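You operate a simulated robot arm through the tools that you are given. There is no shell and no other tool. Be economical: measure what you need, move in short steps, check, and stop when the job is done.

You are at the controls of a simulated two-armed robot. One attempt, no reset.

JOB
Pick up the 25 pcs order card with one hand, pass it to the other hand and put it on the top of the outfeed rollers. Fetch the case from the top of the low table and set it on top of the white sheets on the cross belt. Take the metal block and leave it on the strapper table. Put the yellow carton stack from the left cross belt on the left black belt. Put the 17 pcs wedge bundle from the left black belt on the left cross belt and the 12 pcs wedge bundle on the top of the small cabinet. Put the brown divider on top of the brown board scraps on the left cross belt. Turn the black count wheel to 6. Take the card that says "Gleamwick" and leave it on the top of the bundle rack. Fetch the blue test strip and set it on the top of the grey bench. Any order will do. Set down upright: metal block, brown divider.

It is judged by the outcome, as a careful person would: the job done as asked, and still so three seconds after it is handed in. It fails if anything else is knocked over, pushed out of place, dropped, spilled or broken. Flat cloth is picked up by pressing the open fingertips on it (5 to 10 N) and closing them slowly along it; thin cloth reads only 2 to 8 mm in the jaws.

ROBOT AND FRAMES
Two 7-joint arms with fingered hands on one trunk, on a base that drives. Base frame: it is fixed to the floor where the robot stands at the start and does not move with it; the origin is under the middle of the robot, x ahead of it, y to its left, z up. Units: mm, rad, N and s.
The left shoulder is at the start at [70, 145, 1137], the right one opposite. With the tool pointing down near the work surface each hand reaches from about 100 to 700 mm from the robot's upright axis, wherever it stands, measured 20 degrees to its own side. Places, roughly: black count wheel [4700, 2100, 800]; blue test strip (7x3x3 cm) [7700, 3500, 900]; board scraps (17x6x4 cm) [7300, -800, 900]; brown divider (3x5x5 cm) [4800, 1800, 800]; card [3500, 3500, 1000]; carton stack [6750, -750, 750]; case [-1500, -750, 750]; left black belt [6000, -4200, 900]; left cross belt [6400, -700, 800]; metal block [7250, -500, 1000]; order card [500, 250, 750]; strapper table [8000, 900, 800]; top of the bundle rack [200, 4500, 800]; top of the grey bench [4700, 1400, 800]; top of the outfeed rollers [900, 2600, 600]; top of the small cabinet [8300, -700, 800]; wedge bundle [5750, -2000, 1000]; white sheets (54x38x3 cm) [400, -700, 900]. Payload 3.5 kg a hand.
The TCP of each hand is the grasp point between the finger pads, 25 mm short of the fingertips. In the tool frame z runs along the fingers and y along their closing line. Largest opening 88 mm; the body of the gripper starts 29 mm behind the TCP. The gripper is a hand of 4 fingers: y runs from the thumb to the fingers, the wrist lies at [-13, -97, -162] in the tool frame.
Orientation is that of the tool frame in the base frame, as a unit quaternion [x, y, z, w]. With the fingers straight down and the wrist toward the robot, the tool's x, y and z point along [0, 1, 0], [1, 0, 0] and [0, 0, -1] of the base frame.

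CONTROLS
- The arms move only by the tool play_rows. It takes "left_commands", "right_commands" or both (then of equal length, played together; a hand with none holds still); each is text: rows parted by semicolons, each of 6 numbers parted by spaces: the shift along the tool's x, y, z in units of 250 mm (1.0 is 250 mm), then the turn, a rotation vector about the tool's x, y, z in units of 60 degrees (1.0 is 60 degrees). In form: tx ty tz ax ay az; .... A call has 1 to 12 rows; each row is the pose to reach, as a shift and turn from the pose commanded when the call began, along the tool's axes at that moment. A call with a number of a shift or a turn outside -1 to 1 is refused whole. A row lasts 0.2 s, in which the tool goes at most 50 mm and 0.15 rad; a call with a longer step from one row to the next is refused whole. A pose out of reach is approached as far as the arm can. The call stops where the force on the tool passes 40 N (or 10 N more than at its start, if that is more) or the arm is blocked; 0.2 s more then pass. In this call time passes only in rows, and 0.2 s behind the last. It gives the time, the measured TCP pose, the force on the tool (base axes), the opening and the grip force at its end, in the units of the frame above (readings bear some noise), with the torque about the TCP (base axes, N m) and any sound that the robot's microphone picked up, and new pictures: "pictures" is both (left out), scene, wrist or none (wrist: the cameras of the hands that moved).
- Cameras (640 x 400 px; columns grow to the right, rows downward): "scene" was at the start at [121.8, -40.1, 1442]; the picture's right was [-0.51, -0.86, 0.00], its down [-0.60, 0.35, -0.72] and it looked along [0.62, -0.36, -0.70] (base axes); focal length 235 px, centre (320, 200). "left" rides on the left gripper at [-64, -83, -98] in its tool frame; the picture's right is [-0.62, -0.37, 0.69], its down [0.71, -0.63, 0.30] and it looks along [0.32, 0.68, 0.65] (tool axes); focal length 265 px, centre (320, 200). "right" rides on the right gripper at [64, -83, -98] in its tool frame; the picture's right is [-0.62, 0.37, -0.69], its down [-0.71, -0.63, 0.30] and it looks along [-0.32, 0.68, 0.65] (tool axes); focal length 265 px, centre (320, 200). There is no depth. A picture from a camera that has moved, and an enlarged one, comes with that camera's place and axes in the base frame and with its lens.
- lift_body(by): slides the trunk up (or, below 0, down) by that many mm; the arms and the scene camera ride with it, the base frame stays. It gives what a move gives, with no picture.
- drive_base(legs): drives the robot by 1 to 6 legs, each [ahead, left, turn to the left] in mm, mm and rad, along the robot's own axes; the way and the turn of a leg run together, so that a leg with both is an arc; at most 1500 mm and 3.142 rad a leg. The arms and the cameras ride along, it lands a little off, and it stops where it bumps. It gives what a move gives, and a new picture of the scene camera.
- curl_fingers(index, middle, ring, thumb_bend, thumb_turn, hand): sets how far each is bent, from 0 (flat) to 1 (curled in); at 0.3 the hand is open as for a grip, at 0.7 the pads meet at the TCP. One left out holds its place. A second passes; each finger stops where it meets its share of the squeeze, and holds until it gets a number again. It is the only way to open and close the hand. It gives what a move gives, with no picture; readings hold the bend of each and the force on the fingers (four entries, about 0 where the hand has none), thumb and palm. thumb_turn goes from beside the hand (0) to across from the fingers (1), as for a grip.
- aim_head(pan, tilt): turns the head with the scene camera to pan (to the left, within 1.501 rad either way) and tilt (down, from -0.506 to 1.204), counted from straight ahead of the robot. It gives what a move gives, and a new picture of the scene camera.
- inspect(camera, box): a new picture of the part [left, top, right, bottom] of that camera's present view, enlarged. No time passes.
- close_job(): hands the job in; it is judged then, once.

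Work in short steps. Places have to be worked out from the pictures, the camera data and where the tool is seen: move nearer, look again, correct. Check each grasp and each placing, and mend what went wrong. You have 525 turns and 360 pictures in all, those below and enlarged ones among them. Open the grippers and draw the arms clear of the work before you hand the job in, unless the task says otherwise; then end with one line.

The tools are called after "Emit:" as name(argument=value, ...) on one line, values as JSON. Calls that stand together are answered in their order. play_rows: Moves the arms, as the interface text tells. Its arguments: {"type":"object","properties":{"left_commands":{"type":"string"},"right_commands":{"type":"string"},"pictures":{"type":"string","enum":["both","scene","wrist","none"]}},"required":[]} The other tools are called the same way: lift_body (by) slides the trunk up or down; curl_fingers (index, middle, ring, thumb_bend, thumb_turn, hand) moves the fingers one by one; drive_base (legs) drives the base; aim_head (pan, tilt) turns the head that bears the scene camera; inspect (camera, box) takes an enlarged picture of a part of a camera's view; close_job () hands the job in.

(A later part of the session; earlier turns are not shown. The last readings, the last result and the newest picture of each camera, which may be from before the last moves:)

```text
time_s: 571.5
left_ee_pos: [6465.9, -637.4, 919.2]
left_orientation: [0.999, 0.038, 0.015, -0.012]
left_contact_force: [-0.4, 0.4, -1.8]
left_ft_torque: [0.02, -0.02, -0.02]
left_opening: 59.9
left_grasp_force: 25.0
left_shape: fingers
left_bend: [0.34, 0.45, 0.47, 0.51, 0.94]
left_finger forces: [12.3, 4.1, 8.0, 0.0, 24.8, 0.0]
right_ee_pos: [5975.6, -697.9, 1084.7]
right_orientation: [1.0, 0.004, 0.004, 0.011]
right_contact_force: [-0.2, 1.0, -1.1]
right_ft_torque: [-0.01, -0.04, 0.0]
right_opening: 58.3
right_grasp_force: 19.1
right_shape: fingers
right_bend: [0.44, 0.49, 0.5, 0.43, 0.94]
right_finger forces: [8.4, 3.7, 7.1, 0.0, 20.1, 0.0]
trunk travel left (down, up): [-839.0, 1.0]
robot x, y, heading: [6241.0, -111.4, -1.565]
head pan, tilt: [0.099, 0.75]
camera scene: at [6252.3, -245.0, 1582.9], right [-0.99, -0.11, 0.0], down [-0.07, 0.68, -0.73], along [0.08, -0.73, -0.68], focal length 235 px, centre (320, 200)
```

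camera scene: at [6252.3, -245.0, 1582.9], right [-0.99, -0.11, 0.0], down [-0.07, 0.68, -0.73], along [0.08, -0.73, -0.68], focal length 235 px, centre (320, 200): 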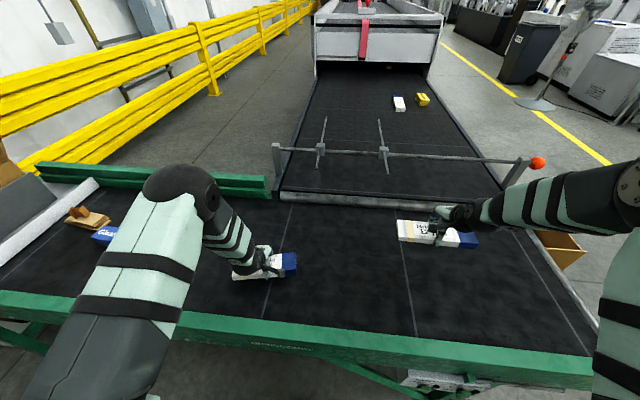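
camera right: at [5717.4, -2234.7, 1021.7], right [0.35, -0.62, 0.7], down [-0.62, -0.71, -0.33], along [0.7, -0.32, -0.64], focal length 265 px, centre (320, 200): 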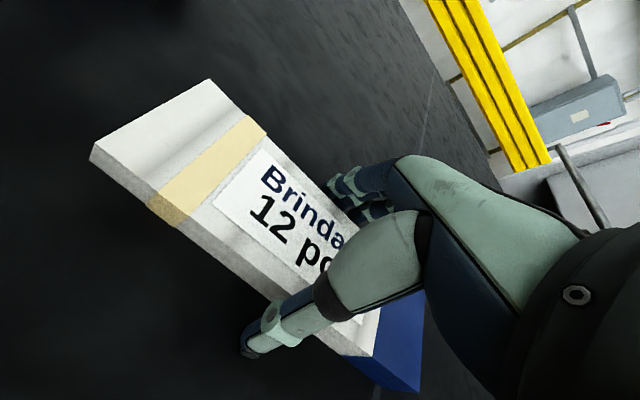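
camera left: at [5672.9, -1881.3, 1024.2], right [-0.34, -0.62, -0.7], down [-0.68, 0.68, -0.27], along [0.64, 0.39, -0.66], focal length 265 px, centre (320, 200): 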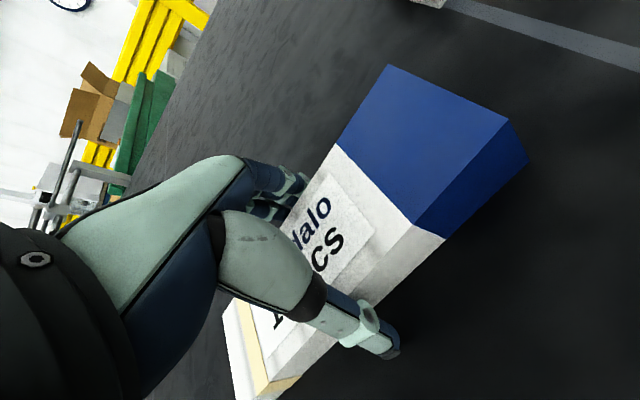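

Emit:
play_rows(left_commands="0 0 0.05 0 0 0; 0 0 0.1 0 0 0; 0 0 0.14 0 0 0; 0 0 0.16 0 0 0", pictures="none")

Emit:
inspect(camera="left", box=[0, 0, 640, 400])

```text
time_s: 572.5
left_ee_pos: [6466.6, -635.9, 878.9]
left_orientation: [0.999, 0.039, 0.015, -0.008]
left_contact_force: [0.4, -0.4, 7.4]
left_ft_torque: [-0.4, -0.12, 0.06]
left_opening: 59.8
left_grasp_force: 30.5
left_shape: fingers
left_bend: [0.34, 0.44, 0.47, 0.51, 0.94]
left_finger forces: [12.9, 13.3, 8.5, 0.0, 25.6, 0.0]
right_ee_pos: [5975.4, -694.3, 1086.0]
right_orientation: [1.0, 0.004, 0.005, 0.012]
right_contact_force: [0.1, -0.6, -1.1]
right_ft_torque: [-0.02, 0.02, 0.01]
right_opening: 58.3
right_grasp_force: 19.7
right_shape: fingers
right_bend: [0.44, 0.49, 0.5, 0.43, 0.94]
right_finger forces: [8.6, 3.7, 7.1, 0.1, 20.0, 0.0]
trunk travel left (down, up): [-839.0, 1.0]
robot x, y, heading: [6240.7, -111.0, -1.566]
head pan, tilt: [0.099, 0.75]
```

```text
1.00 times, centred on (320, 200) of left (not enlarged: the box is as wide or as high as the picture)
camera zoom: at [6394.4, -559.5, 977.1], right [-0.63, 0.33, -0.71], down [0.67, 0.69, -0.27], along [0.4, -0.64, -0.65], focal length 265 px, centre (320, 200)
```

zoom: 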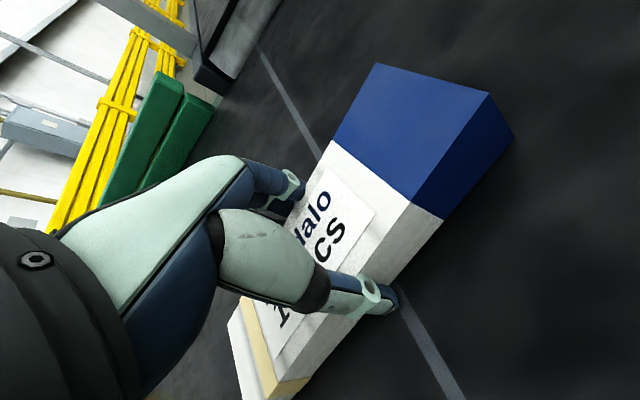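

Bundle touches the belt (7 N). Releasing it and raising the left hand.

Emit:
curl_fingers(hand="left", index=0.26, middle=0.26, ring=0.26, thumb_bend=0.26)

Emit:
play_rows(left_commands="0 0 -0.12 0 0 0; 0 0 -0.28 0 0 0; 0 0 -0.44 0 0 0; 0 0 -0.6 0 0 0; 0 0 -0.76 0 0 0", pictures="scene")

```text
time_s: 573.5
left_ee_pos: [6466.9, -635.3, 877.3]
left_orientation: [0.999, 0.038, 0.014, -0.013]
left_contact_force: [-0.6, 0.5, 0.3]
left_ft_torque: [0.01, -0.06, 0.01]
left_opening: 91.9
left_grasp_force: 0.2
left_shape: fingers
left_bend: [0.26, 0.26, 0.26, 0.26, 0.97]
left_finger forces: [0.0, 0.0, 0.0, 0.0, 0.0, 0.0]
right_ee_pos: [5975.4, -698.3, 1085.3]
right_orientation: [1.0, 0.005, 0.004, 0.012]
right_contact_force: [-0.9, -0.2, -1.5]
right_ft_torque: [-0.02, -0.02, 0.0]
right_opening: 58.5
right_grasp_force: 19.8
right_shape: fingers
right_bend: [0.44, 0.49, 0.5, 0.43, 0.94]
right_finger forces: [8.4, 3.8, 7.0, 0.1, 20.0, 0.0]
trunk travel left (down, up): [-839.0, 1.0]
robot x, y, heading: [6239.9, -114.1, -1.561]
head pan, tilt: [0.099, 0.75]
```

```text
time_s: 574.7
left_ee_pos: [6460.6, -637.4, 1066.6]
left_orientation: [0.999, 0.038, 0.015, -0.011]
left_contact_force: [0.6, 0.1, 0.4]
left_ft_torque: [-0.01, 0.02, -0.03]
left_opening: 92.0
left_grasp_force: 0.2
left_shape: fingers
left_bend: [0.26, 0.26, 0.26, 0.26, 0.97]
left_finger forces: [0.0, 0.1, 0.0, 0.0, 0.0, 0.1]
right_ee_pos: [5975.0, -695.4, 1085.2]
right_orientation: [1.0, 0.005, 0.004, 0.013]
right_contact_force: [-0.2, -0.3, -1.7]
right_ft_torque: [0.02, -0.02, 0.0]
right_opening: 58.3
right_grasp_force: 19.3
right_shape: fingers
right_bend: [0.44, 0.49, 0.5, 0.43, 0.94]
right_finger forces: [8.5, 3.6, 7.0, 0.1, 20.0, 0.0]
trunk travel left (down, up): [-839.0, 1.0]
robot x, y, heading: [6244.1, -113.2, -1.564]
head pan, tilt: [0.099, 0.75]
camera scene: at [6251.2, -242.2, 1583.0], right [-0.99, -0.11, 0.0], down [-0.07, 0.68, -0.73], along [0.08, -0.73, -0.68], focal length 235 px, centre (320, 200)
```

scene: 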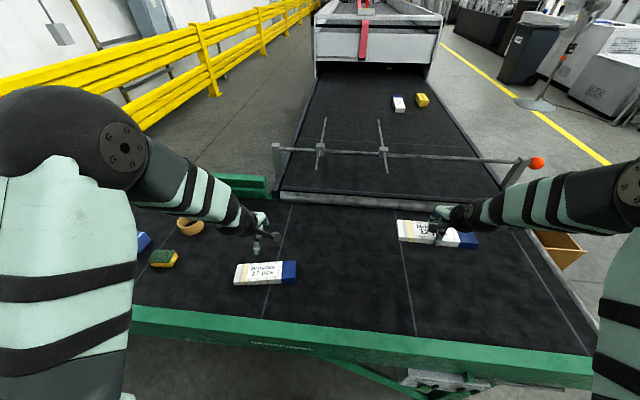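

17 pcs is on the cross belt. Now the 12 pcs to the small cabinet: backing off and driving east.

Emit:
drive_base(legs=[[-420, 0, 0], [0, 1250, 0], [0, 0, 0.9]])

Emit:
aim_head(pan=0.0, tilt=0.55)

```text
time_s: 583.1
left_ee_pos: [7706.5, -218.5, 1067.0]
left_orientation: [0.999, 0.035, 0.014, -0.012]
left_contact_force: [0.0, 0.3, -0.6]
left_ft_torque: [0.0, 0.02, -0.03]
left_opening: 92.3
left_grasp_force: 0.1
left_shape: fingers
left_bend: [0.26, 0.26, 0.26, 0.26, 0.97]
left_finger forces: [0.0, 0.1, 0.0, 0.1, 0.0, 0.0]
right_ee_pos: [7220.4, -271.8, 1085.3]
right_orientation: [1.0, 0.001, 0.002, 0.012]
right_contact_force: [0.4, -0.9, -1.3]
right_ft_torque: [0.0, 0.03, -0.01]
right_opening: 58.3
right_grasp_force: 19.2
right_shape: fingers
right_bend: [0.44, 0.49, 0.5, 0.43, 0.94]
right_finger forces: [8.5, 3.6, 7.1, 0.1, 20.1, 0.0]
trunk travel left (down, up): [-839.0, 1.0]
robot x, y, heading: [7487.1, 310.6, -1.572]
head pan, tilt: [0.099, 0.75]
stopped in leg 2: the robot was blocked; the commanded pose is now the measured one
camera scene: at [7501.2, 178.4, 1582.9], right [-1.0, -0.1, 0.0], down [-0.07, 0.68, -0.73], along [0.07, -0.73, -0.68], focal length 235 px, centre (320, 200)
```

scene: 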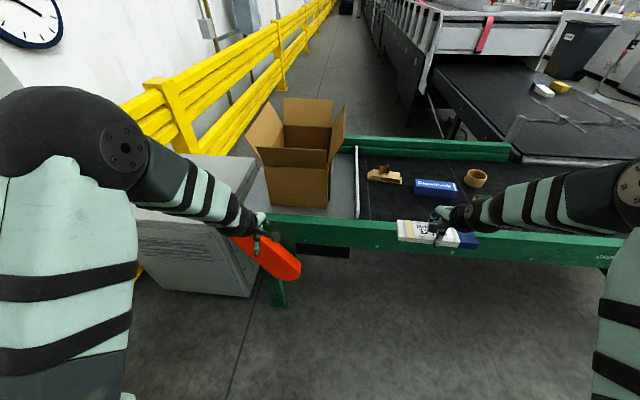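

```text
time_s: 583.8
left_ee_pos: [7703.7, -217.8, 1066.0]
left_orientation: [0.999, 0.034, 0.014, -0.011]
left_contact_force: [0.3, -0.7, 0.2]
left_ft_torque: [0.01, 0.01, -0.01]
left_opening: 92.5
left_grasp_force: 0.0
left_shape: fingers
left_bend: [0.26, 0.26, 0.26, 0.26, 0.97]
left_finger forces: [0.0, 0.0, 0.0, 0.0, 0.1, 0.0]
right_ee_pos: [7219.1, -271.9, 1085.7]
right_orientation: [1.0, 0.0, 0.004, 0.012]
right_contact_force: [0.6, -0.4, -1.6]
right_ft_torque: [-0.01, 0.02, -0.03]
right_opening: 58.6
right_grasp_force: 19.6
right_shape: fingers
right_bend: [0.44, 0.49, 0.5, 0.43, 0.94]
right_finger forces: [8.4, 3.7, 7.1, 0.1, 20.1, 0.0]
trunk travel left (down, up): [-839.0, 1.0]
robot x, y, heading: [7492.2, 313.0, -1.573]
head pan, tilt: [0.0, 0.55]
camera scene: at [7490.9, 171.0, 1600.2], right [-1.0, 0.0, 0.0], down [0.0, 0.52, -0.85], along [0.0, -0.85, -0.52], focal length 235 px, centre (320, 200)
```

scene: 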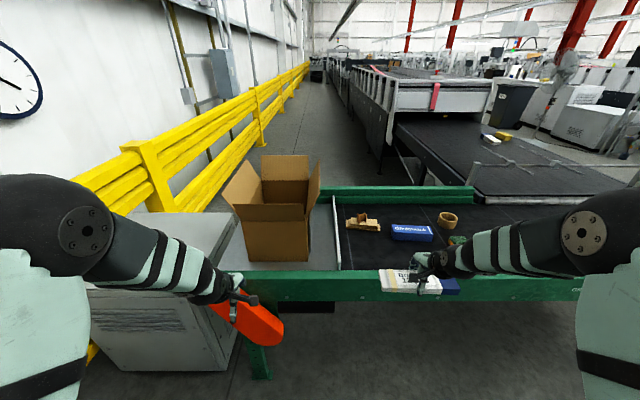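

The cabinet (x≈7980–8490, y −500…−1060) is beyond the belt's end. I raise both hands to clear the open carton, then turn and drive in diagonally.

Emit:
play_rows(left_commands="0 0 -0.12 0 0 0; 0 -0.05 -0.24 0 0 0; 0 -0.1 -0.36 0 0 0; 0 -0.15 -0.48 0 0 0", right_commands="0 0 -0.12 0 0 0; 0 0 -0.24 0 0 0; 0 0 -0.36 0 0 0; 0 0 -0.48 0 0 0", pictures="none")

Emit:
drive_base(legs=[[0, -40, 0], [0, 0, 0.67]])

Emit:
aim_head(pan=0.0, tilt=0.75)

```text
time_s: 584.8
left_ee_pos: [7697.3, -179.7, 1189.5]
left_orientation: [0.999, 0.034, 0.013, -0.011]
left_contact_force: [0.2, 0.7, 0.2]
left_ft_torque: [-0.02, -0.03, -0.01]
left_opening: 92.3
left_grasp_force: 0.1
left_shape: fingers
left_bend: [0.26, 0.26, 0.26, 0.26, 0.97]
left_finger forces: [0.0, 0.0, 0.1, 0.0, 0.0, 0.1]
right_ee_pos: [7218.1, -267.0, 1204.0]
right_orientation: [1.0, -0.001, 0.004, 0.013]
right_contact_force: [-0.5, 0.7, -1.0]
right_ft_torque: [0.0, -0.02, -0.01]
right_opening: 58.4
right_grasp_force: 20.0
right_shape: fingers
right_bend: [0.44, 0.49, 0.5, 0.43, 0.94]
right_finger forces: [8.4, 3.7, 7.0, 0.0, 20.0, 0.0]
trunk travel left (down, up): [-839.0, 1.0]
robot x, y, heading: [7493.6, 304.7, -1.577]
head pan, tilt: [0.0, 0.55]
```

```text
time_s: 587.5
left_ee_pos: [7915.2, 48.4, 1189.0]
left_orientation: [0.934, 0.357, 0.011, -0.017]
left_contact_force: [0.4, -1.0, 0.8]
left_ft_torque: [-0.03, 0.0, 0.0]
left_opening: 92.0
left_grasp_force: 0.1
left_shape: fingers
left_bend: [0.26, 0.26, 0.26, 0.26, 0.97]
left_finger forces: [0.0, 0.0, 0.1, 0.0, 0.0, 0.1]
right_ee_pos: [7590.9, -314.9, 1203.7]
right_orientation: [0.946, 0.324, 0.009, 0.01]
right_contact_force: [0.2, 0.2, -1.2]
right_ft_torque: [-0.01, 0.02, 0.03]
right_opening: 58.2
right_grasp_force: 19.3
right_shape: fingers
right_bend: [0.44, 0.49, 0.51, 0.43, 0.94]
right_finger forces: [8.4, 3.6, 6.9, 0.0, 19.6, 0.0]
trunk travel left (down, up): [-839.0, 1.0]
robot x, y, heading: [7449.9, 309.1, -0.914]
head pan, tilt: [0.0, 0.55]
camera scene: at [7536.4, 199.8, 1600.3], right [-0.79, -0.61, 0.0], down [-0.32, 0.41, -0.85], along [0.52, -0.67, -0.52], focal length 235 px, centre (320, 200)
```

scene: 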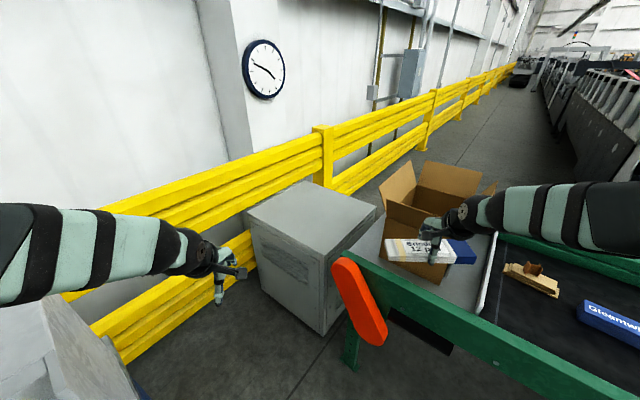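

```text
time_s: 588.2
left_ee_pos: [7915.3, 49.3, 1189.7]
left_orientation: [0.934, 0.356, 0.009, -0.016]
left_contact_force: [-0.5, -0.6, 0.3]
left_ft_torque: [0.03, -0.01, -0.01]
left_opening: 92.1
left_grasp_force: 0.1
left_shape: fingers
left_bend: [0.26, 0.26, 0.26, 0.26, 0.97]
left_finger forces: [0.0, 0.1, 0.1, 0.0, 0.0, 0.0]
right_ee_pos: [7592.2, -315.0, 1202.6]
right_orientation: [0.946, 0.324, 0.008, 0.009]
right_contact_force: [-0.1, -0.3, -1.3]
right_ft_torque: [-0.01, -0.03, -0.02]
right_opening: 58.0
right_grasp_force: 19.1
right_shape: fingers
right_bend: [0.44, 0.49, 0.51, 0.43, 0.94]
right_finger forces: [8.3, 3.6, 6.9, 0.0, 19.6, 0.0]
trunk travel left (down, up): [-839.0, 1.0]
robot x, y, heading: [7451.5, 309.0, -0.912]
head pan, tilt: [0.0, 0.75]
camera scene: at [7533.2, 205.8, 1583.0], right [-0.79, -0.61, 0.0], down [-0.42, 0.54, -0.73], along [0.45, -0.58, -0.68], focal length 235 px, centre (320, 200)
```

scene: 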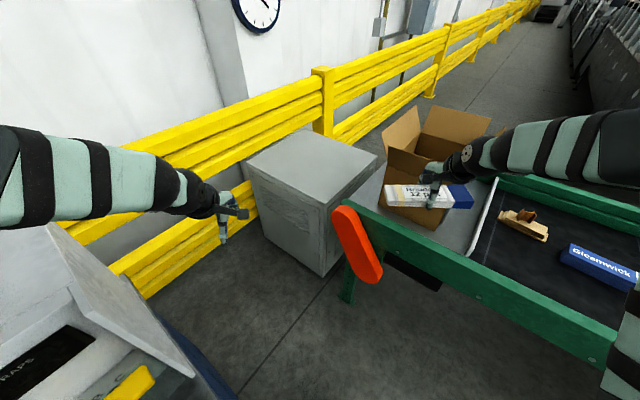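

I retract the right hand so the bundle passes north of the open carton, then drive around the strapper's corner to the cabinet.

Emit:
play_rows(right_commands="0 -0.14 0 0 0 0; 0 -0.28 0 0 0 0; 0 -0.42 0 0 0 0; 0 -0.56 0 0 0 0; 0 -0.7 0 0 0 0", pictures="none")

```text
time_s: 589.4
left_ee_pos: [7915.5, 51.1, 1189.3]
left_orientation: [0.934, 0.357, 0.01, -0.016]
left_contact_force: [0.9, 0.9, -0.3]
left_ft_torque: [-0.01, -0.01, -0.01]
left_opening: 92.1
left_grasp_force: 0.1
left_shape: fingers
left_bend: [0.26, 0.26, 0.26, 0.26, 0.97]
left_finger forces: [0.1, 0.0, 0.0, 0.0, 0.0, 0.1]
right_ee_pos: [7484.8, -174.4, 1200.3]
right_orientation: [0.946, 0.323, 0.008, 0.012]
right_contact_force: [-0.3, 0.0, -1.7]
right_ft_torque: [0.0, -0.02, -0.01]
right_opening: 58.0
right_grasp_force: 19.1
right_shape: fingers
right_bend: [0.44, 0.49, 0.51, 0.43, 0.94]
right_finger forces: [8.6, 3.6, 7.0, 0.1, 19.6, 0.1]
trunk travel left (down, up): [-839.0, 1.0]
robot x, y, heading: [7447.6, 310.5, -0.913]
head pan, tilt: [0.0, 0.75]
```

Emit:
drive_base(legs=[[241, -187, 0], [360, 466, 0]])

```text
time_s: 592.4
left_ee_pos: [7981.2, -254.8, 1191.7]
left_orientation: [0.935, 0.354, 0.011, -0.015]
left_contact_force: [0.0, 0.5, -0.2]
left_ft_torque: [-0.01, -0.01, 0.02]
left_opening: 92.0
left_grasp_force: 0.1
left_shape: fingers
left_bend: [0.26, 0.26, 0.26, 0.26, 0.97]
left_finger forces: [0.1, 0.1, 0.0, 0.0, 0.0, 0.0]
right_ee_pos: [7539.8, -481.7, 1200.8]
right_orientation: [0.95, 0.312, 0.0, 0.013]
right_contact_force: [-19.9, 4.9, 11.8]
right_ft_torque: [-0.2, 0.16, -0.42]
right_opening: 66.0
right_grasp_force: 23.5
right_shape: fingers
right_bend: [0.44, 0.53, 0.56, 0.39, 0.94]
right_finger forces: [16.4, 0.7, 2.7, 0.0, 27.3, 0.1]
trunk travel left (down, up): [-839.0, 1.0]
robot x, y, heading: [7520.0, 4.1, -0.917]
head pan, tilt: [0.0, 0.75]
stopped in leg 2: the force on the tool passed its limit at 47 N (the readings are from after the stop); the commanded pose is now the measured one
camera scene: at [7597.3, -96.0, 1583.5], right [-0.79, -0.61, 0.0], down [-0.41, 0.54, -0.73], along [0.45, -0.58, -0.68], focal length 235 px, centre (320, 200)
```

scene: 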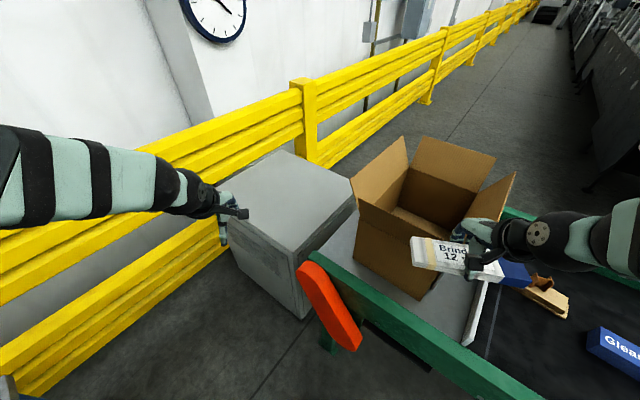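

The bundle touched the carton's side flap. Backing off immediately.

Emit:
drive_base(legs=[[-80, -60, 0]])

Emit:
inspect(camera="scene", box=[300, 110, 580, 340])

```text
time_s: 593.5
left_ee_pos: [7893.8, -232.3, 1186.4]
left_orientation: [0.935, 0.355, 0.008, -0.018]
left_contact_force: [-0.1, 0.3, 1.1]
left_ft_torque: [0.01, -0.02, 0.01]
left_opening: 92.3
left_grasp_force: 0.2
left_shape: fingers
left_bend: [0.26, 0.26, 0.26, 0.26, 0.97]
left_finger forces: [0.0, 0.0, 0.1, 0.1, 0.1, 0.0]
right_ee_pos: [7454.3, -456.5, 1198.0]
right_orientation: [0.949, 0.315, -0.002, 0.009]
right_contact_force: [-0.1, 0.4, -1.5]
right_ft_torque: [0.0, 0.02, -0.01]
right_opening: 59.0
right_grasp_force: 18.9
right_shape: fingers
right_bend: [0.43, 0.5, 0.52, 0.44, 0.94]
right_finger forces: [9.2, 3.3, 6.3, 0.1, 19.2, 0.0]
trunk travel left (down, up): [-839.0, 1.0]
robot x, y, heading: [7425.8, 34.4, -0.918]
head pan, tilt: [0.0, 0.75]
camera scene: at [7512.6, -72.9, 1582.3], right [-0.79, -0.61, 0.0], down [-0.42, 0.54, -0.73], along [0.44, -0.58, -0.69], focal length 235 px, centre (320, 200)
```

scene: 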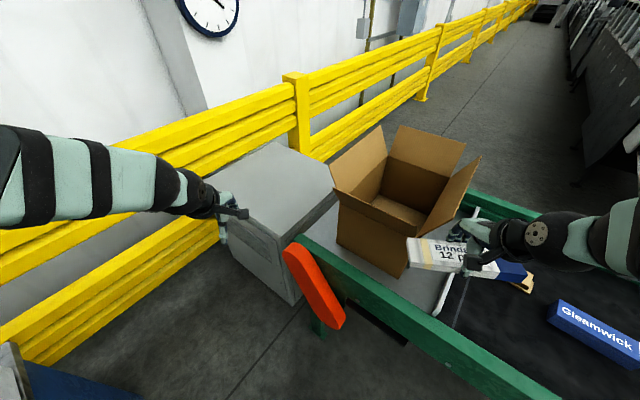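

```text
1.74 times, centred on (440, 225) of scene
camera zoom: at [7512.6, -72.9, 1582.3], right [-0.79, -0.61, 0.0], down [-0.42, 0.54, -0.73], along [0.44, -0.58, -0.69], focal length 409 px, centre (111, 156)
```

zoom: 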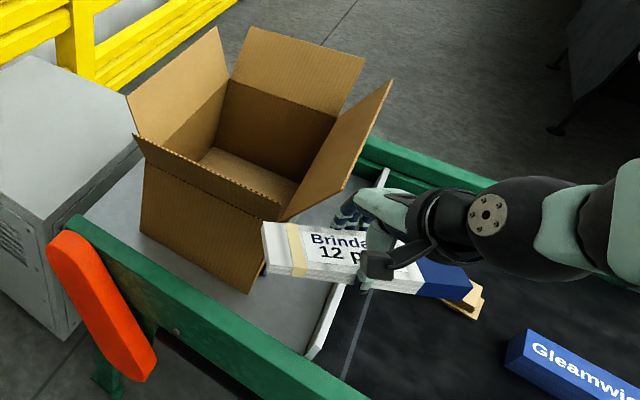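

The carton seems unmoved (front face y≈−547). I bring the right hand toward my centre line (150 mm left), so the bundle stays north of the carton, and then pass.

Emit:
play_rows(right_commands="0.15 0 -0.04 0 0 0; 0.3 0 -0.08 0 0 0; 0.45 0 -0.12 0 0 0; 0.6 0 -0.14 0 0 0; 0.7 0 -0.14 0 0 0", pictures="none")

Emit:
drive_base(legs=[[-25, 20, 0], [365, 476, 0]])

```text
time_s: 594.7
left_ee_pos: [7889.8, -229.4, 1188.2]
left_orientation: [0.935, 0.354, 0.009, -0.018]
left_contact_force: [0.6, 0.0, 0.2]
left_ft_torque: [-0.01, 0.05, -0.03]
left_opening: 92.0
left_grasp_force: 0.2
left_shape: fingers
left_bend: [0.26, 0.26, 0.26, 0.26, 0.97]
left_finger forces: [0.1, 0.1, 0.0, 0.0, 0.1, 0.0]
right_ee_pos: [7621.8, -406.2, 1182.5]
right_orientation: [0.951, 0.31, 0.009, 0.007]
right_contact_force: [-0.7, 0.2, -1.4]
right_ft_torque: [0.01, -0.01, -0.02]
right_opening: 59.2
right_grasp_force: 19.3
right_shape: fingers
right_bend: [0.43, 0.5, 0.52, 0.44, 0.94]
right_finger forces: [9.0, 3.2, 6.3, 0.0, 18.9, 0.0]
right hand out of reach, approached as far as the arm can: row 1, 2, 3, 4, 5
trunk travel left (down, up): [-839.0, 1.0]
robot x, y, heading: [7422.8, 35.3, -0.916]
head pan, tilt: [0.0, 0.75]
```

```text
time_s: 598.6
left_ee_pos: [8492.7, -203.7, 1189.3]
left_orientation: [0.927, 0.375, 0.011, -0.017]
left_contact_force: [0.4, 0.1, -0.1]
left_ft_torque: [0.06, -0.01, 0.02]
left_opening: 92.2
left_grasp_force: 0.1
left_shape: fingers
left_bend: [0.26, 0.26, 0.26, 0.26, 0.98]
left_finger forces: [0.0, 0.0, 0.0, 0.1, 0.0, 0.0]
right_ee_pos: [8233.9, -389.7, 1183.5]
right_orientation: [0.942, 0.335, 0.011, 0.007]
right_contact_force: [-1.3, -0.4, -1.2]
right_ft_torque: [0.0, -0.05, 0.03]
right_opening: 59.2
right_grasp_force: 19.2
right_shape: fingers
right_bend: [0.43, 0.5, 0.52, 0.44, 0.94]
right_finger forces: [9.2, 3.3, 6.0, 0.0, 18.8, 0.0]
trunk travel left (down, up): [-839.0, 1.0]
robot x, y, heading: [8018.3, 41.9, -0.872]
head pan, tilt: [0.0, 0.75]
camera scene: at [8104.2, -62.2, 1583.0], right [-0.77, -0.64, 0.0], down [-0.44, 0.52, -0.73], along [0.47, -0.56, -0.68], focal length 235 px, centre (320, 200)
```

scene: 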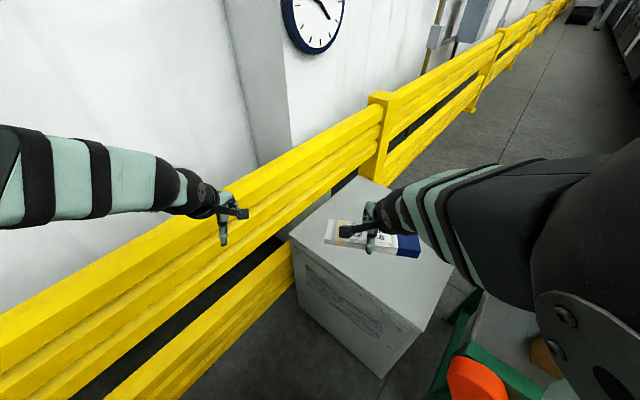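

Past the carton. Moving in front of the cabinet and extending the right hand over its top.

Emit:
drive_base(legs=[[146, -80, 0]])

Emit:
play_rows(right_commands="0 0.12 0.03 0 0 0; 0 0.24 0.06 0 0 0; 0 0.36 0.1 0 0 0; 0 0.46 0.2 0 0 0; 0 0.52 0.32 0 0 0", pictures="scene")

```text
time_s: 600.0
left_ee_pos: [8526.2, -363.4, 1189.9]
left_orientation: [0.927, 0.374, 0.009, -0.016]
left_contact_force: [0.1, 0.4, 0.4]
left_ft_torque: [-0.01, -0.01, -0.01]
left_opening: 91.8
left_grasp_force: 0.1
left_shape: fingers
left_bend: [0.26, 0.26, 0.26, 0.26, 0.98]
left_finger forces: [0.0, 0.1, 0.1, 0.1, 0.1, 0.0]
right_ee_pos: [8266.7, -550.3, 1186.1]
right_orientation: [0.943, 0.332, 0.011, 0.009]
right_contact_force: [0.5, -0.2, -0.6]
right_ft_torque: [-0.02, -0.03, -0.01]
right_opening: 59.1
right_grasp_force: 18.2
right_shape: fingers
right_bend: [0.43, 0.5, 0.52, 0.44, 0.94]
right_finger forces: [9.0, 3.2, 6.1, 0.1, 19.0, 0.0]
trunk travel left (down, up): [-839.0, 1.0]
robot x, y, heading: [8051.9, -124.0, -0.877]
head pan, tilt: [0.0, 0.75]
camera scene: at [8138.4, -219.2, 1583.3], right [-0.77, -0.64, 0.0], down [-0.44, 0.52, -0.73], along [0.47, -0.56, -0.68], focal length 235 px, centre (320, 200)
```

scene: 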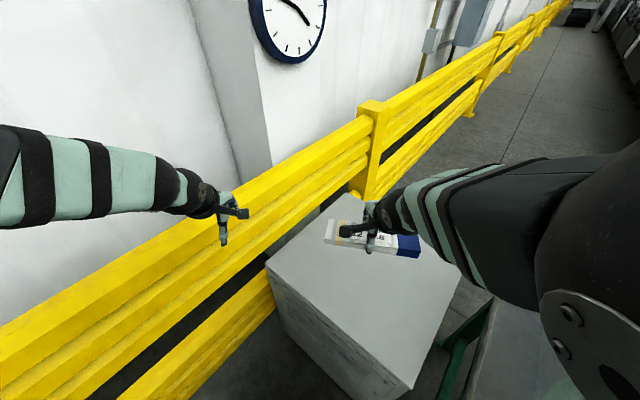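

```text
time_s: 601.2
left_ee_pos: [8528.5, -368.0, 1187.6]
left_orientation: [0.927, 0.374, 0.009, -0.018]
left_contact_force: [0.2, 0.2, 0.4]
left_ft_torque: [0.01, -0.01, -0.01]
left_opening: 92.1
left_grasp_force: 0.2
left_shape: fingers
left_bend: [0.26, 0.26, 0.26, 0.26, 0.98]
left_finger forces: [0.1, 0.1, 0.0, 0.0, 0.0, 0.0]
right_ee_pos: [8355.4, -655.2, 1104.6]
right_orientation: [0.943, 0.332, 0.012, 0.006]
right_contact_force: [-1.3, 0.4, -1.2]
right_ft_torque: [-0.03, -0.01, -0.02]
right_opening: 59.1
right_grasp_force: 18.8
right_shape: fingers
right_bend: [0.43, 0.5, 0.52, 0.44, 0.94]
right_finger forces: [9.3, 3.1, 6.1, 0.0, 18.8, 0.0]
trunk travel left (down, up): [-839.0, 1.0]
robot x, y, heading: [8055.7, -123.0, -0.878]
head pan, tilt: [0.0, 0.75]
camera scene: at [8140.6, -225.1, 1582.8], right [-0.77, -0.64, 0.0], down [-0.44, 0.52, -0.73], along [0.47, -0.56, -0.68], focal length 235 px, centre (320, 200)
```

scene: 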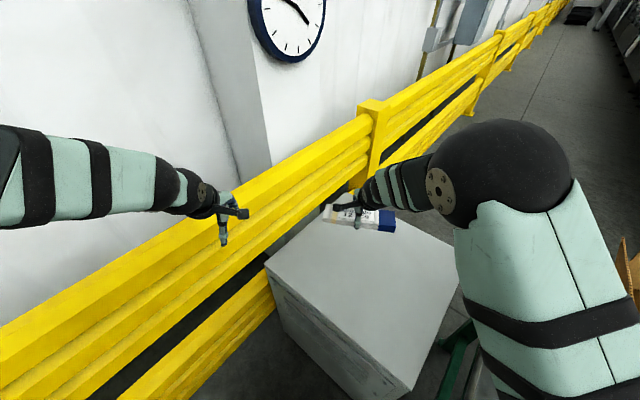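

Position is above the cabinet top. Lowering the trunk 250 mm, then the arm.

Emit:
lift_body(by=-250)

Emit:
play_rows(right_commands="0 0 0.08 0 0 0; 0 0 0.16 0 0 0; 0 0 0.22 0 0 0", pictures="both")

```text
time_s: 603.8
left_ee_pos: [8527.7, -366.4, 938.8]
left_orientation: [0.927, 0.374, 0.008, -0.016]
left_contact_force: [-0.3, -0.3, 0.1]
left_ft_torque: [-0.01, 0.03, -0.02]
left_opening: 92.1
left_grasp_force: 0.0
left_shape: fingers
left_bend: [0.26, 0.26, 0.26, 0.26, 0.98]
left_finger forces: [0.0, 0.0, 0.0, 0.0, 0.0, 0.0]
right_ee_pos: [8354.0, -651.7, 855.4]
right_orientation: [0.943, 0.332, 0.012, 0.007]
right_contact_force: [-0.5, -0.4, -1.2]
right_ft_torque: [0.02, -0.02, 0.02]
right_opening: 59.5
right_grasp_force: 18.3
right_shape: fingers
right_bend: [0.43, 0.5, 0.52, 0.44, 0.94]
right_finger forces: [9.3, 3.1, 6.1, 0.1, 18.9, 0.1]
trunk travel left (down, up): [-589.0, 251.0]
robot x, y, heading: [8060.1, -123.2, -0.872]
head pan, tilt: [0.0, 0.75]
```

```text
time_s: 604.6
left_ee_pos: [8526.2, -362.9, 941.4]
left_orientation: [0.928, 0.373, 0.009, -0.014]
left_contact_force: [0.6, 0.2, 0.2]
left_ft_torque: [0.0, -0.01, 0.0]
left_opening: 92.2
left_grasp_force: 0.1
left_shape: fingers
left_bend: [0.26, 0.26, 0.26, 0.26, 0.98]
left_finger forces: [0.0, 0.0, 0.1, 0.0, 0.1, 0.1]
right_ee_pos: [8355.5, -653.1, 807.6]
right_orientation: [0.943, 0.333, 0.015, 0.017]
right_contact_force: [-0.7, 2.3, 30.6]
right_ft_torque: [-0.76, -0.36, 0.02]
right_opening: 59.6
right_grasp_force: 26.8
right_shape: fingers
right_bend: [0.43, 0.48, 0.52, 0.43, 0.94]
right_finger forces: [9.4, 16.0, 6.1, 0.0, 22.2, 0.0]
trunk travel left (down, up): [-589.0, 251.0]
robot x, y, heading: [8054.1, -122.9, -0.871]
head pan, tilt: [0.0, 0.75]
camera scene: at [8136.1, -217.8, 1334.3], right [-0.77, -0.64, 0.0], down [-0.44, 0.52, -0.73], along [0.47, -0.56, -0.68], focal length 235 px, centre (320, 200)
camera right: at [8349.5, -546.5, 904.6], right [-0.28, -0.66, 0.7], down [-0.94, 0.04, -0.34], along [0.2, -0.75, -0.63], focal length 265 px, centre (320, 200)
```

scene: 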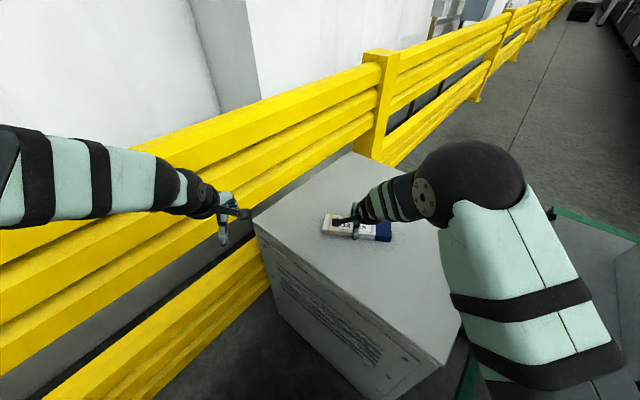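
right: 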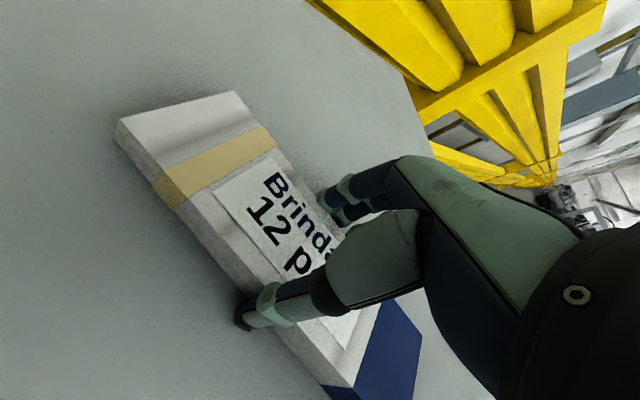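

It rests on the cabinet top (30 N). Easing up slightly, releasing and raising the hand.

Emit:
play_rows(right_commands="0 0 -0.016 0 0 0; 0 0 -0.02 0 0 0", pictures="none")

Emit:
curl_fingers(hand="right", index=0.28, middle=0.28, ring=0.28, thumb_bend=0.28)

Emit:
lift_body(by=250)

Emit:
aim_head(pan=0.0, tilt=0.8)

```text
time_s: 605.2
left_ee_pos: [8526.9, -364.9, 940.3]
left_orientation: [0.927, 0.374, 0.01, -0.015]
left_contact_force: [-0.2, 0.3, -0.6]
left_ft_torque: [-0.01, -0.05, -0.01]
left_opening: 92.1
left_grasp_force: 0.1
left_shape: fingers
left_bend: [0.26, 0.26, 0.26, 0.26, 0.98]
left_finger forces: [0.1, 0.1, 0.1, 0.1, 0.0, 0.1]
right_ee_pos: [8355.3, -652.4, 806.9]
right_orientation: [0.943, 0.332, 0.014, 0.012]
right_contact_force: [2.0, -1.6, 24.1]
right_ft_torque: [-0.72, -0.36, 0.04]
right_opening: 59.5
right_grasp_force: 25.5
right_shape: fingers
right_bend: [0.43, 0.48, 0.52, 0.44, 0.94]
right_finger forces: [10.8, 13.5, 7.2, 0.1, 18.8, 0.0]
trunk travel left (down, up): [-589.0, 251.0]
robot x, y, heading: [8049.8, -120.7, -0.877]
head pan, tilt: [0.0, 0.75]
```

```text
time_s: 606.2
left_ee_pos: [8527.1, -365.5, 939.8]
left_orientation: [0.928, 0.373, 0.009, -0.017]
left_contact_force: [-0.2, 0.7, 0.5]
left_ft_torque: [0.01, 0.01, 0.01]
left_opening: 92.1
left_grasp_force: 0.1
left_shape: fingers
left_bend: [0.26, 0.26, 0.26, 0.26, 0.98]
left_finger forces: [0.0, 0.0, 0.1, 0.1, 0.0, 0.0]
right_ee_pos: [8354.0, -652.8, 803.9]
right_orientation: [0.943, 0.332, 0.012, 0.007]
right_contact_force: [-2.3, 1.1, 6.5]
right_ft_torque: [-0.25, -0.12, 0.0]
right_opening: 89.0
right_grasp_force: 3.5
right_shape: fingers
right_bend: [0.28, 0.3, 0.28, 0.28, 0.97]
right_finger forces: [0.0, 6.5, 0.1, 0.0, 0.3, 0.1]
trunk travel left (down, up): [-589.0, 251.0]
robot x, y, heading: [8051.7, -121.2, -0.876]
head pan, tilt: [0.0, 0.75]
```

```text
time_s: 608.8
left_ee_pos: [8526.5, -366.7, 1188.4]
left_orientation: [0.928, 0.373, 0.01, -0.016]
left_contact_force: [1.0, 0.2, -0.3]
left_ft_torque: [0.03, 0.0, 0.0]
left_opening: 92.4
left_grasp_force: 0.0
left_shape: fingers
left_bend: [0.26, 0.26, 0.26, 0.26, 0.98]
left_finger forces: [0.0, 0.1, 0.1, 0.1, 0.1, 0.0]
right_ee_pos: [8355.1, -654.2, 1053.4]
right_orientation: [0.943, 0.332, 0.012, 0.007]
right_contact_force: [0.7, -0.7, -0.2]
right_ft_torque: [0.01, -0.01, -0.01]
right_opening: 88.7
right_grasp_force: 0.0
right_shape: fingers
right_bend: [0.28, 0.28, 0.28, 0.28, 0.97]
right_finger forces: [0.1, 0.0, 0.1, 0.1, 0.0, 0.0]
trunk travel left (down, up): [-839.0, 1.0]
robot x, y, heading: [8054.5, -122.9, -0.877]
head pan, tilt: [0.0, 0.75]
```

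```text
time_s: 609.4
left_ee_pos: [8528.1, -366.2, 1188.9]
left_orientation: [0.927, 0.374, 0.01, -0.017]
left_contact_force: [0.2, 0.6, -0.1]
left_ft_torque: [0.01, -0.01, 0.01]
left_opening: 92.2
left_grasp_force: 0.1
left_shape: fingers
left_bend: [0.26, 0.26, 0.26, 0.26, 0.98]
left_finger forces: [0.0, 0.0, 0.0, 0.0, 0.0, 0.0]
right_ee_pos: [8353.9, -653.1, 1052.8]
right_orientation: [0.943, 0.332, 0.011, 0.007]
right_contact_force: [-0.2, 0.1, -0.2]
right_ft_torque: [0.04, 0.02, 0.01]
right_opening: 88.8
right_grasp_force: 0.0
right_shape: fingers
right_bend: [0.28, 0.28, 0.28, 0.28, 0.97]
right_finger forces: [0.0, 0.0, 0.0, 0.0, 0.0, 0.1]
trunk travel left (down, up): [-839.0, 1.0]
robot x, y, heading: [8055.5, -119.2, -0.876]
head pan, tilt: [0.0, 0.799]
camera scene: at [8137.8, -221.8, 1579.0], right [-0.77, -0.64, 0.0], down [-0.46, 0.55, -0.7], along [0.45, -0.54, -0.72], focal length 235 px, centre (320, 200)
```

scene: 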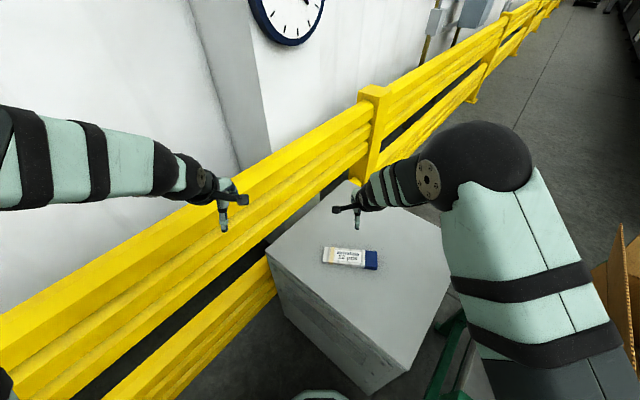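

12 pcs bundle is on the cabinet. Now retract the right hand and drive out the way I came.

Emit:
play_rows(right_commands="0 -0.1 -0.12 0 0 0; 0 -0.2 -0.24 0 0 0; 0 -0.32 -0.36 0 0 0; 0 -0.44 -0.48 0 0 0; 0 -0.54 -0.54 0 0 0", pictures="none")

Emit:
drive_base(legs=[[-150, 80, 0], [-385, -460, 0]])

```text
time_s: 610.6
left_ee_pos: [8526.7, -365.3, 1190.0]
left_orientation: [0.928, 0.373, 0.009, -0.016]
left_contact_force: [-0.2, 0.6, -0.9]
left_ft_torque: [-0.01, -0.01, 0.02]
left_opening: 92.1
left_grasp_force: 0.0
left_shape: fingers
left_bend: [0.26, 0.26, 0.26, 0.26, 0.98]
left_finger forces: [0.1, 0.0, 0.0, 0.0, 0.0, 0.0]
right_ee_pos: [8267.2, -545.4, 1187.8]
right_orientation: [0.943, 0.332, 0.012, 0.007]
right_contact_force: [0.5, 0.2, -0.3]
right_ft_torque: [-0.04, 0.01, 0.01]
right_opening: 88.9
right_grasp_force: 0.2
right_shape: fingers
right_bend: [0.28, 0.28, 0.28, 0.28, 0.97]
right_finger forces: [0.0, 0.0, 0.0, 0.0, 0.0, 0.1]
trunk travel left (down, up): [-839.0, 1.0]
robot x, y, heading: [8050.8, -123.0, -0.88]
head pan, tilt: [0.0, 0.799]
```

```text
time_s: 612.2
left_ee_pos: [8494.3, -199.2, 1189.4]
left_orientation: [0.926, 0.376, 0.009, -0.014]
left_contact_force: [-0.4, 0.1, 0.0]
left_ft_torque: [-0.03, -0.02, -0.01]
left_opening: 92.1
left_grasp_force: 0.0
left_shape: fingers
left_bend: [0.26, 0.26, 0.26, 0.26, 0.98]
left_finger forces: [0.1, 0.1, 0.0, 0.0, 0.1, 0.0]
right_ee_pos: [8235.9, -379.5, 1187.3]
right_orientation: [0.942, 0.335, 0.012, 0.008]
right_contact_force: [0.5, 0.9, 0.6]
right_ft_torque: [-0.01, -0.03, 0.02]
right_opening: 88.8
right_grasp_force: 0.0
right_shape: fingers
right_bend: [0.28, 0.28, 0.28, 0.28, 0.97]
right_finger forces: [0.1, 0.0, 0.0, 0.1, 0.1, 0.1]
trunk travel left (down, up): [-839.0, 1.0]
robot x, y, heading: [8014.1, 39.8, -0.871]
head pan, tilt: [0.0, 0.799]
stopped in leg 1: the robot was blocked; the commanded pose is now the measured one
camera scene: at [8102.4, -54.5, 1579.3], right [-0.76, -0.65, 0.0], down [-0.46, 0.55, -0.7], along [0.45, -0.53, -0.72], focal length 235 px, centre (320, 200)
```

scene: 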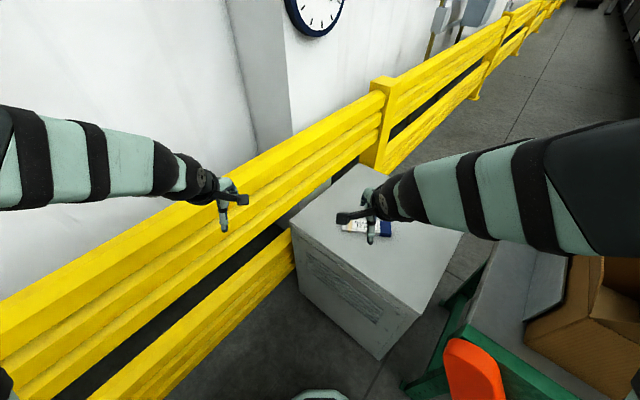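

Emit:
drive_base(legs=[[8, -6, 0], [-372, -455, 0], [-60, -180, 0]])

```text
time_s: 617.1
left_ee_pos: [7733.8, -295.2, 1186.1]
left_orientation: [0.925, 0.379, 0.007, -0.017]
left_contact_force: [-0.2, 0.2, -0.2]
left_ft_torque: [0.01, 0.03, 0.0]
left_opening: 92.1
left_grasp_force: 0.0
left_shape: fingers
left_bend: [0.26, 0.26, 0.26, 0.26, 0.98]
left_finger forces: [0.1, 0.0, 0.1, 0.0, 0.0, 0.0]
right_ee_pos: [7476.6, -477.7, 1187.2]
right_orientation: [0.941, 0.338, 0.01, 0.006]
right_contact_force: [-0.1, -0.4, 0.2]
right_ft_torque: [-0.01, -0.01, -0.01]
right_opening: 88.7
right_grasp_force: 0.0
right_shape: fingers
right_bend: [0.28, 0.28, 0.28, 0.28, 0.97]
right_finger forces: [0.0, 0.1, 0.0, 0.0, 0.0, 0.0]
trunk travel left (down, up): [-839.0, 1.0]
robot x, y, heading: [7253.3, -55.3, -0.866]
head pan, tilt: [0.0, 0.799]
camera scene: at [7343.8, -153.6, 1578.8], right [-0.76, -0.65, 0.0], down [-0.47, 0.54, -0.7], along [0.45, -0.53, -0.72], focal length 235 px, centre (320, 200)
```

scene: 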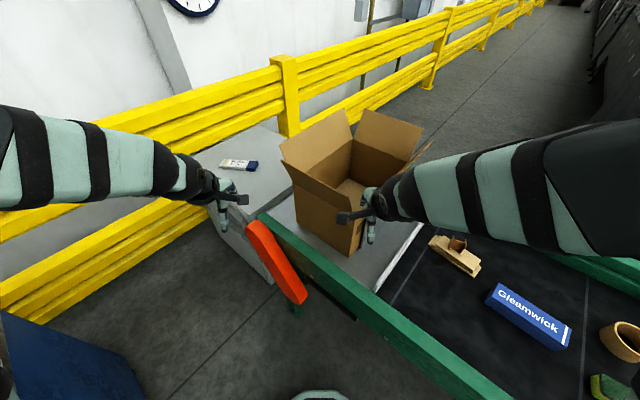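

All still in place there. Heading north along x≈7000 to the table with the blue test strip near [7700, 3500].

Emit:
drive_base(legs=[[-150, -150, 0], [0, 0, 0.87], [0, 1450, 0], [0, 1450, 0], [0, 450, 0]])

Emit:
aim_head(pan=0.1, tilt=0.5)

```text
time_s: 637.0
left_ee_pos: [7400.8, 3571.9, 1189.7]
left_orientation: [0.651, 0.759, 0.001, -0.02]
left_contact_force: [0.5, -0.4, 1.1]
left_ft_torque: [0.0, 0.01, 0.0]
left_opening: 92.2
left_grasp_force: 0.0
left_shape: fingers
left_bend: [0.26, 0.26, 0.26, 0.26, 0.98]
left_finger forces: [0.1, 0.1, 0.0, 0.0, 0.1, 0.0]
right_ee_pos: [7398.6, 3256.4, 1185.9]
right_orientation: [0.684, 0.729, 0.015, 0.0]
right_contact_force: [0.3, -0.1, -0.2]
right_ft_torque: [0.01, 0.0, -0.02]
right_opening: 88.6
right_grasp_force: 0.1
right_shape: fingers
right_bend: [0.28, 0.28, 0.28, 0.28, 0.97]
right_finger forces: [0.0, 0.1, 0.0, 0.1, 0.1, 0.0]
trunk travel left (down, up): [-839.0, 1.0]
robot x, y, heading: [6927.0, 3327.1, 0.082]
head pan, tilt: [0.0, 0.799]
camera scene: at [7059.2, 3335.6, 1579.0], right [0.08, -1.0, 0.0], down [-0.71, -0.06, -0.7], along [0.69, 0.06, -0.72], focal length 235 px, centre (320, 200)
```

scene: 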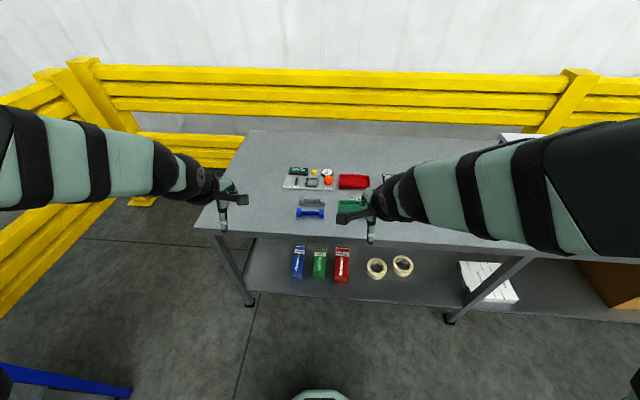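

```text
time_s: 637.8
left_ee_pos: [7401.0, 3573.2, 1188.8]
left_orientation: [0.652, 0.758, 0.0, -0.019]
left_contact_force: [-0.3, -0.2, -0.1]
left_ft_torque: [-0.01, -0.02, 0.01]
left_opening: 92.4
left_grasp_force: 0.1
left_shape: fingers
left_bend: [0.26, 0.26, 0.26, 0.26, 0.98]
left_finger forces: [0.0, 0.0, 0.1, 0.0, 0.0, 0.0]
right_ee_pos: [7397.6, 3258.4, 1186.3]
right_orientation: [0.684, 0.729, 0.014, 0.001]
right_contact_force: [0.0, 0.3, 0.8]
right_ft_torque: [0.0, 0.0, -0.01]
right_opening: 88.8
right_grasp_force: 0.1
right_shape: fingers
right_bend: [0.28, 0.28, 0.28, 0.28, 0.97]
right_finger forces: [0.0, 0.0, 0.0, 0.1, 0.0, 0.1]
trunk travel left (down, up): [-839.0, 1.0]
robot x, y, heading: [6924.7, 3324.4, 0.08]
head pan, tilt: [0.099, 0.499]
camera scene: at [7068.0, 3348.4, 1604.8], right [0.18, -0.98, 0.0], down [-0.47, -0.09, -0.88], along [0.86, 0.16, -0.48], focal length 235 px, centre (320, 200)
```

scene: 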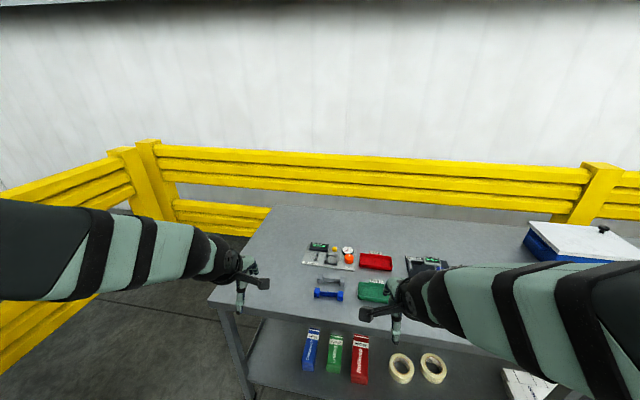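

Emit:
inspect(camera="scene", box=[270, 220, 430, 320])

```text
4.00 times, centred on (350, 270) of scene
camera zoom: at [7068.0, 3348.4, 1604.8], right [0.18, -0.98, 0.0], down [-0.47, -0.09, -0.88], along [0.86, 0.16, -0.48], focal length 941 px, centre (200, -80)
```

zoom: 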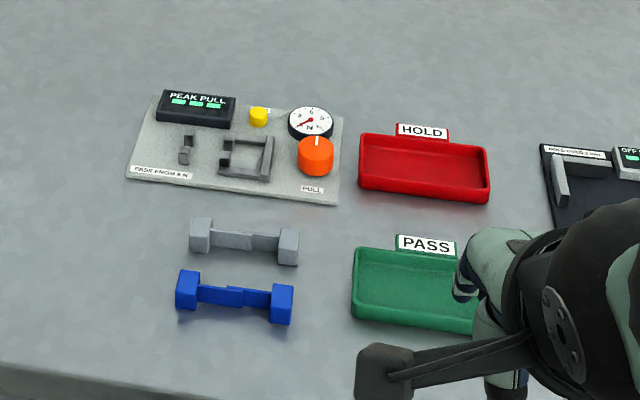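

The blue test strip (dumbbell shape, along y) is near [7680, 3430]. Driving closer and squaring up.

Emit:
drive_base(legs=[[180, 0, -0.08]])

Emit:
curl_fingers(hand="left", index=0.4, middle=0.4, ring=0.4, thumb_bend=0.4)

```text
time_s: 639.3
left_ee_pos: [7592.3, 3540.2, 1191.2]
left_orientation: [0.682, 0.731, 0.002, -0.018]
left_contact_force: [-0.3, -0.2, 0.0]
left_ft_torque: [0.0, 0.0, 0.03]
left_opening: 92.3
left_grasp_force: 0.1
left_shape: fingers
left_bend: [0.26, 0.26, 0.26, 0.26, 0.98]
left_finger forces: [0.1, 0.0, 0.0, 0.0, 0.0, 0.1]
right_ee_pos: [7563.3, 3225.3, 1187.7]
right_orientation: [0.714, 0.7, 0.015, 0.003]
right_contact_force: [-0.6, 0.0, 0.0]
right_ft_torque: [-0.01, 0.0, 0.04]
right_opening: 88.6
right_grasp_force: 0.1
right_shape: fingers
right_bend: [0.28, 0.28, 0.28, 0.28, 0.97]
right_finger forces: [0.0, 0.0, 0.1, 0.1, 0.0, 0.0]
trunk travel left (down, up): [-839.0, 1.0]
robot x, y, heading: [7104.2, 3335.0, -0.002]
head pan, tilt: [0.099, 0.499]
camera scene: at [7240.8, 3343.7, 1605.4], right [0.1, -1.0, 0.0], down [-0.47, -0.05, -0.88], along [0.88, 0.09, -0.48], focal length 235 px, centre (320, 200)
```

scene: 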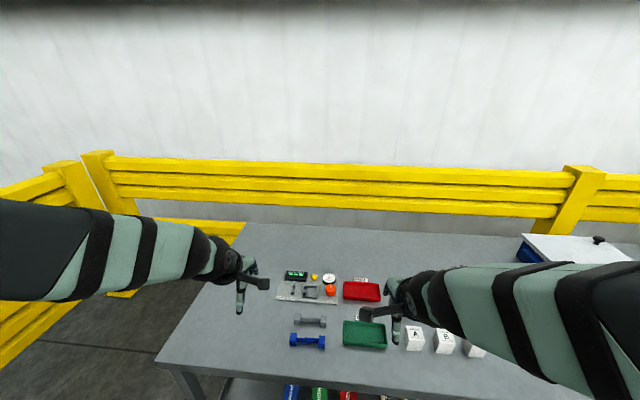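

```text
time_s: 640.3
left_ee_pos: [7596.9, 3539.8, 1189.1]
left_orientation: [0.682, 0.731, 0.001, -0.019]
left_contact_force: [0.6, -0.6, -0.3]
left_ft_torque: [-0.02, -0.05, 0.0]
left_opening: 64.1
left_grasp_force: 0.0
left_shape: fingers
left_bend: [0.4, 0.4, 0.4, 0.4, 0.98]
left_finger forces: [0.1, 0.1, 0.0, 0.0, 0.1, 0.1]
right_ee_pos: [7567.7, 3227.0, 1186.4]
right_orientation: [0.713, 0.701, 0.012, 0.001]
right_contact_force: [-0.8, -0.7, 0.0]
right_ft_torque: [-0.01, -0.01, -0.01]
right_opening: 88.7
right_grasp_force: 0.0
right_shape: fingers
right_bend: [0.28, 0.28, 0.28, 0.28, 0.97]
right_finger forces: [0.0, 0.1, 0.0, 0.1, 0.1, 0.0]
trunk travel left (down, up): [-839.0, 1.0]
robot x, y, heading: [7103.3, 3330.6, -0.006]
head pan, tilt: [0.099, 0.499]
```

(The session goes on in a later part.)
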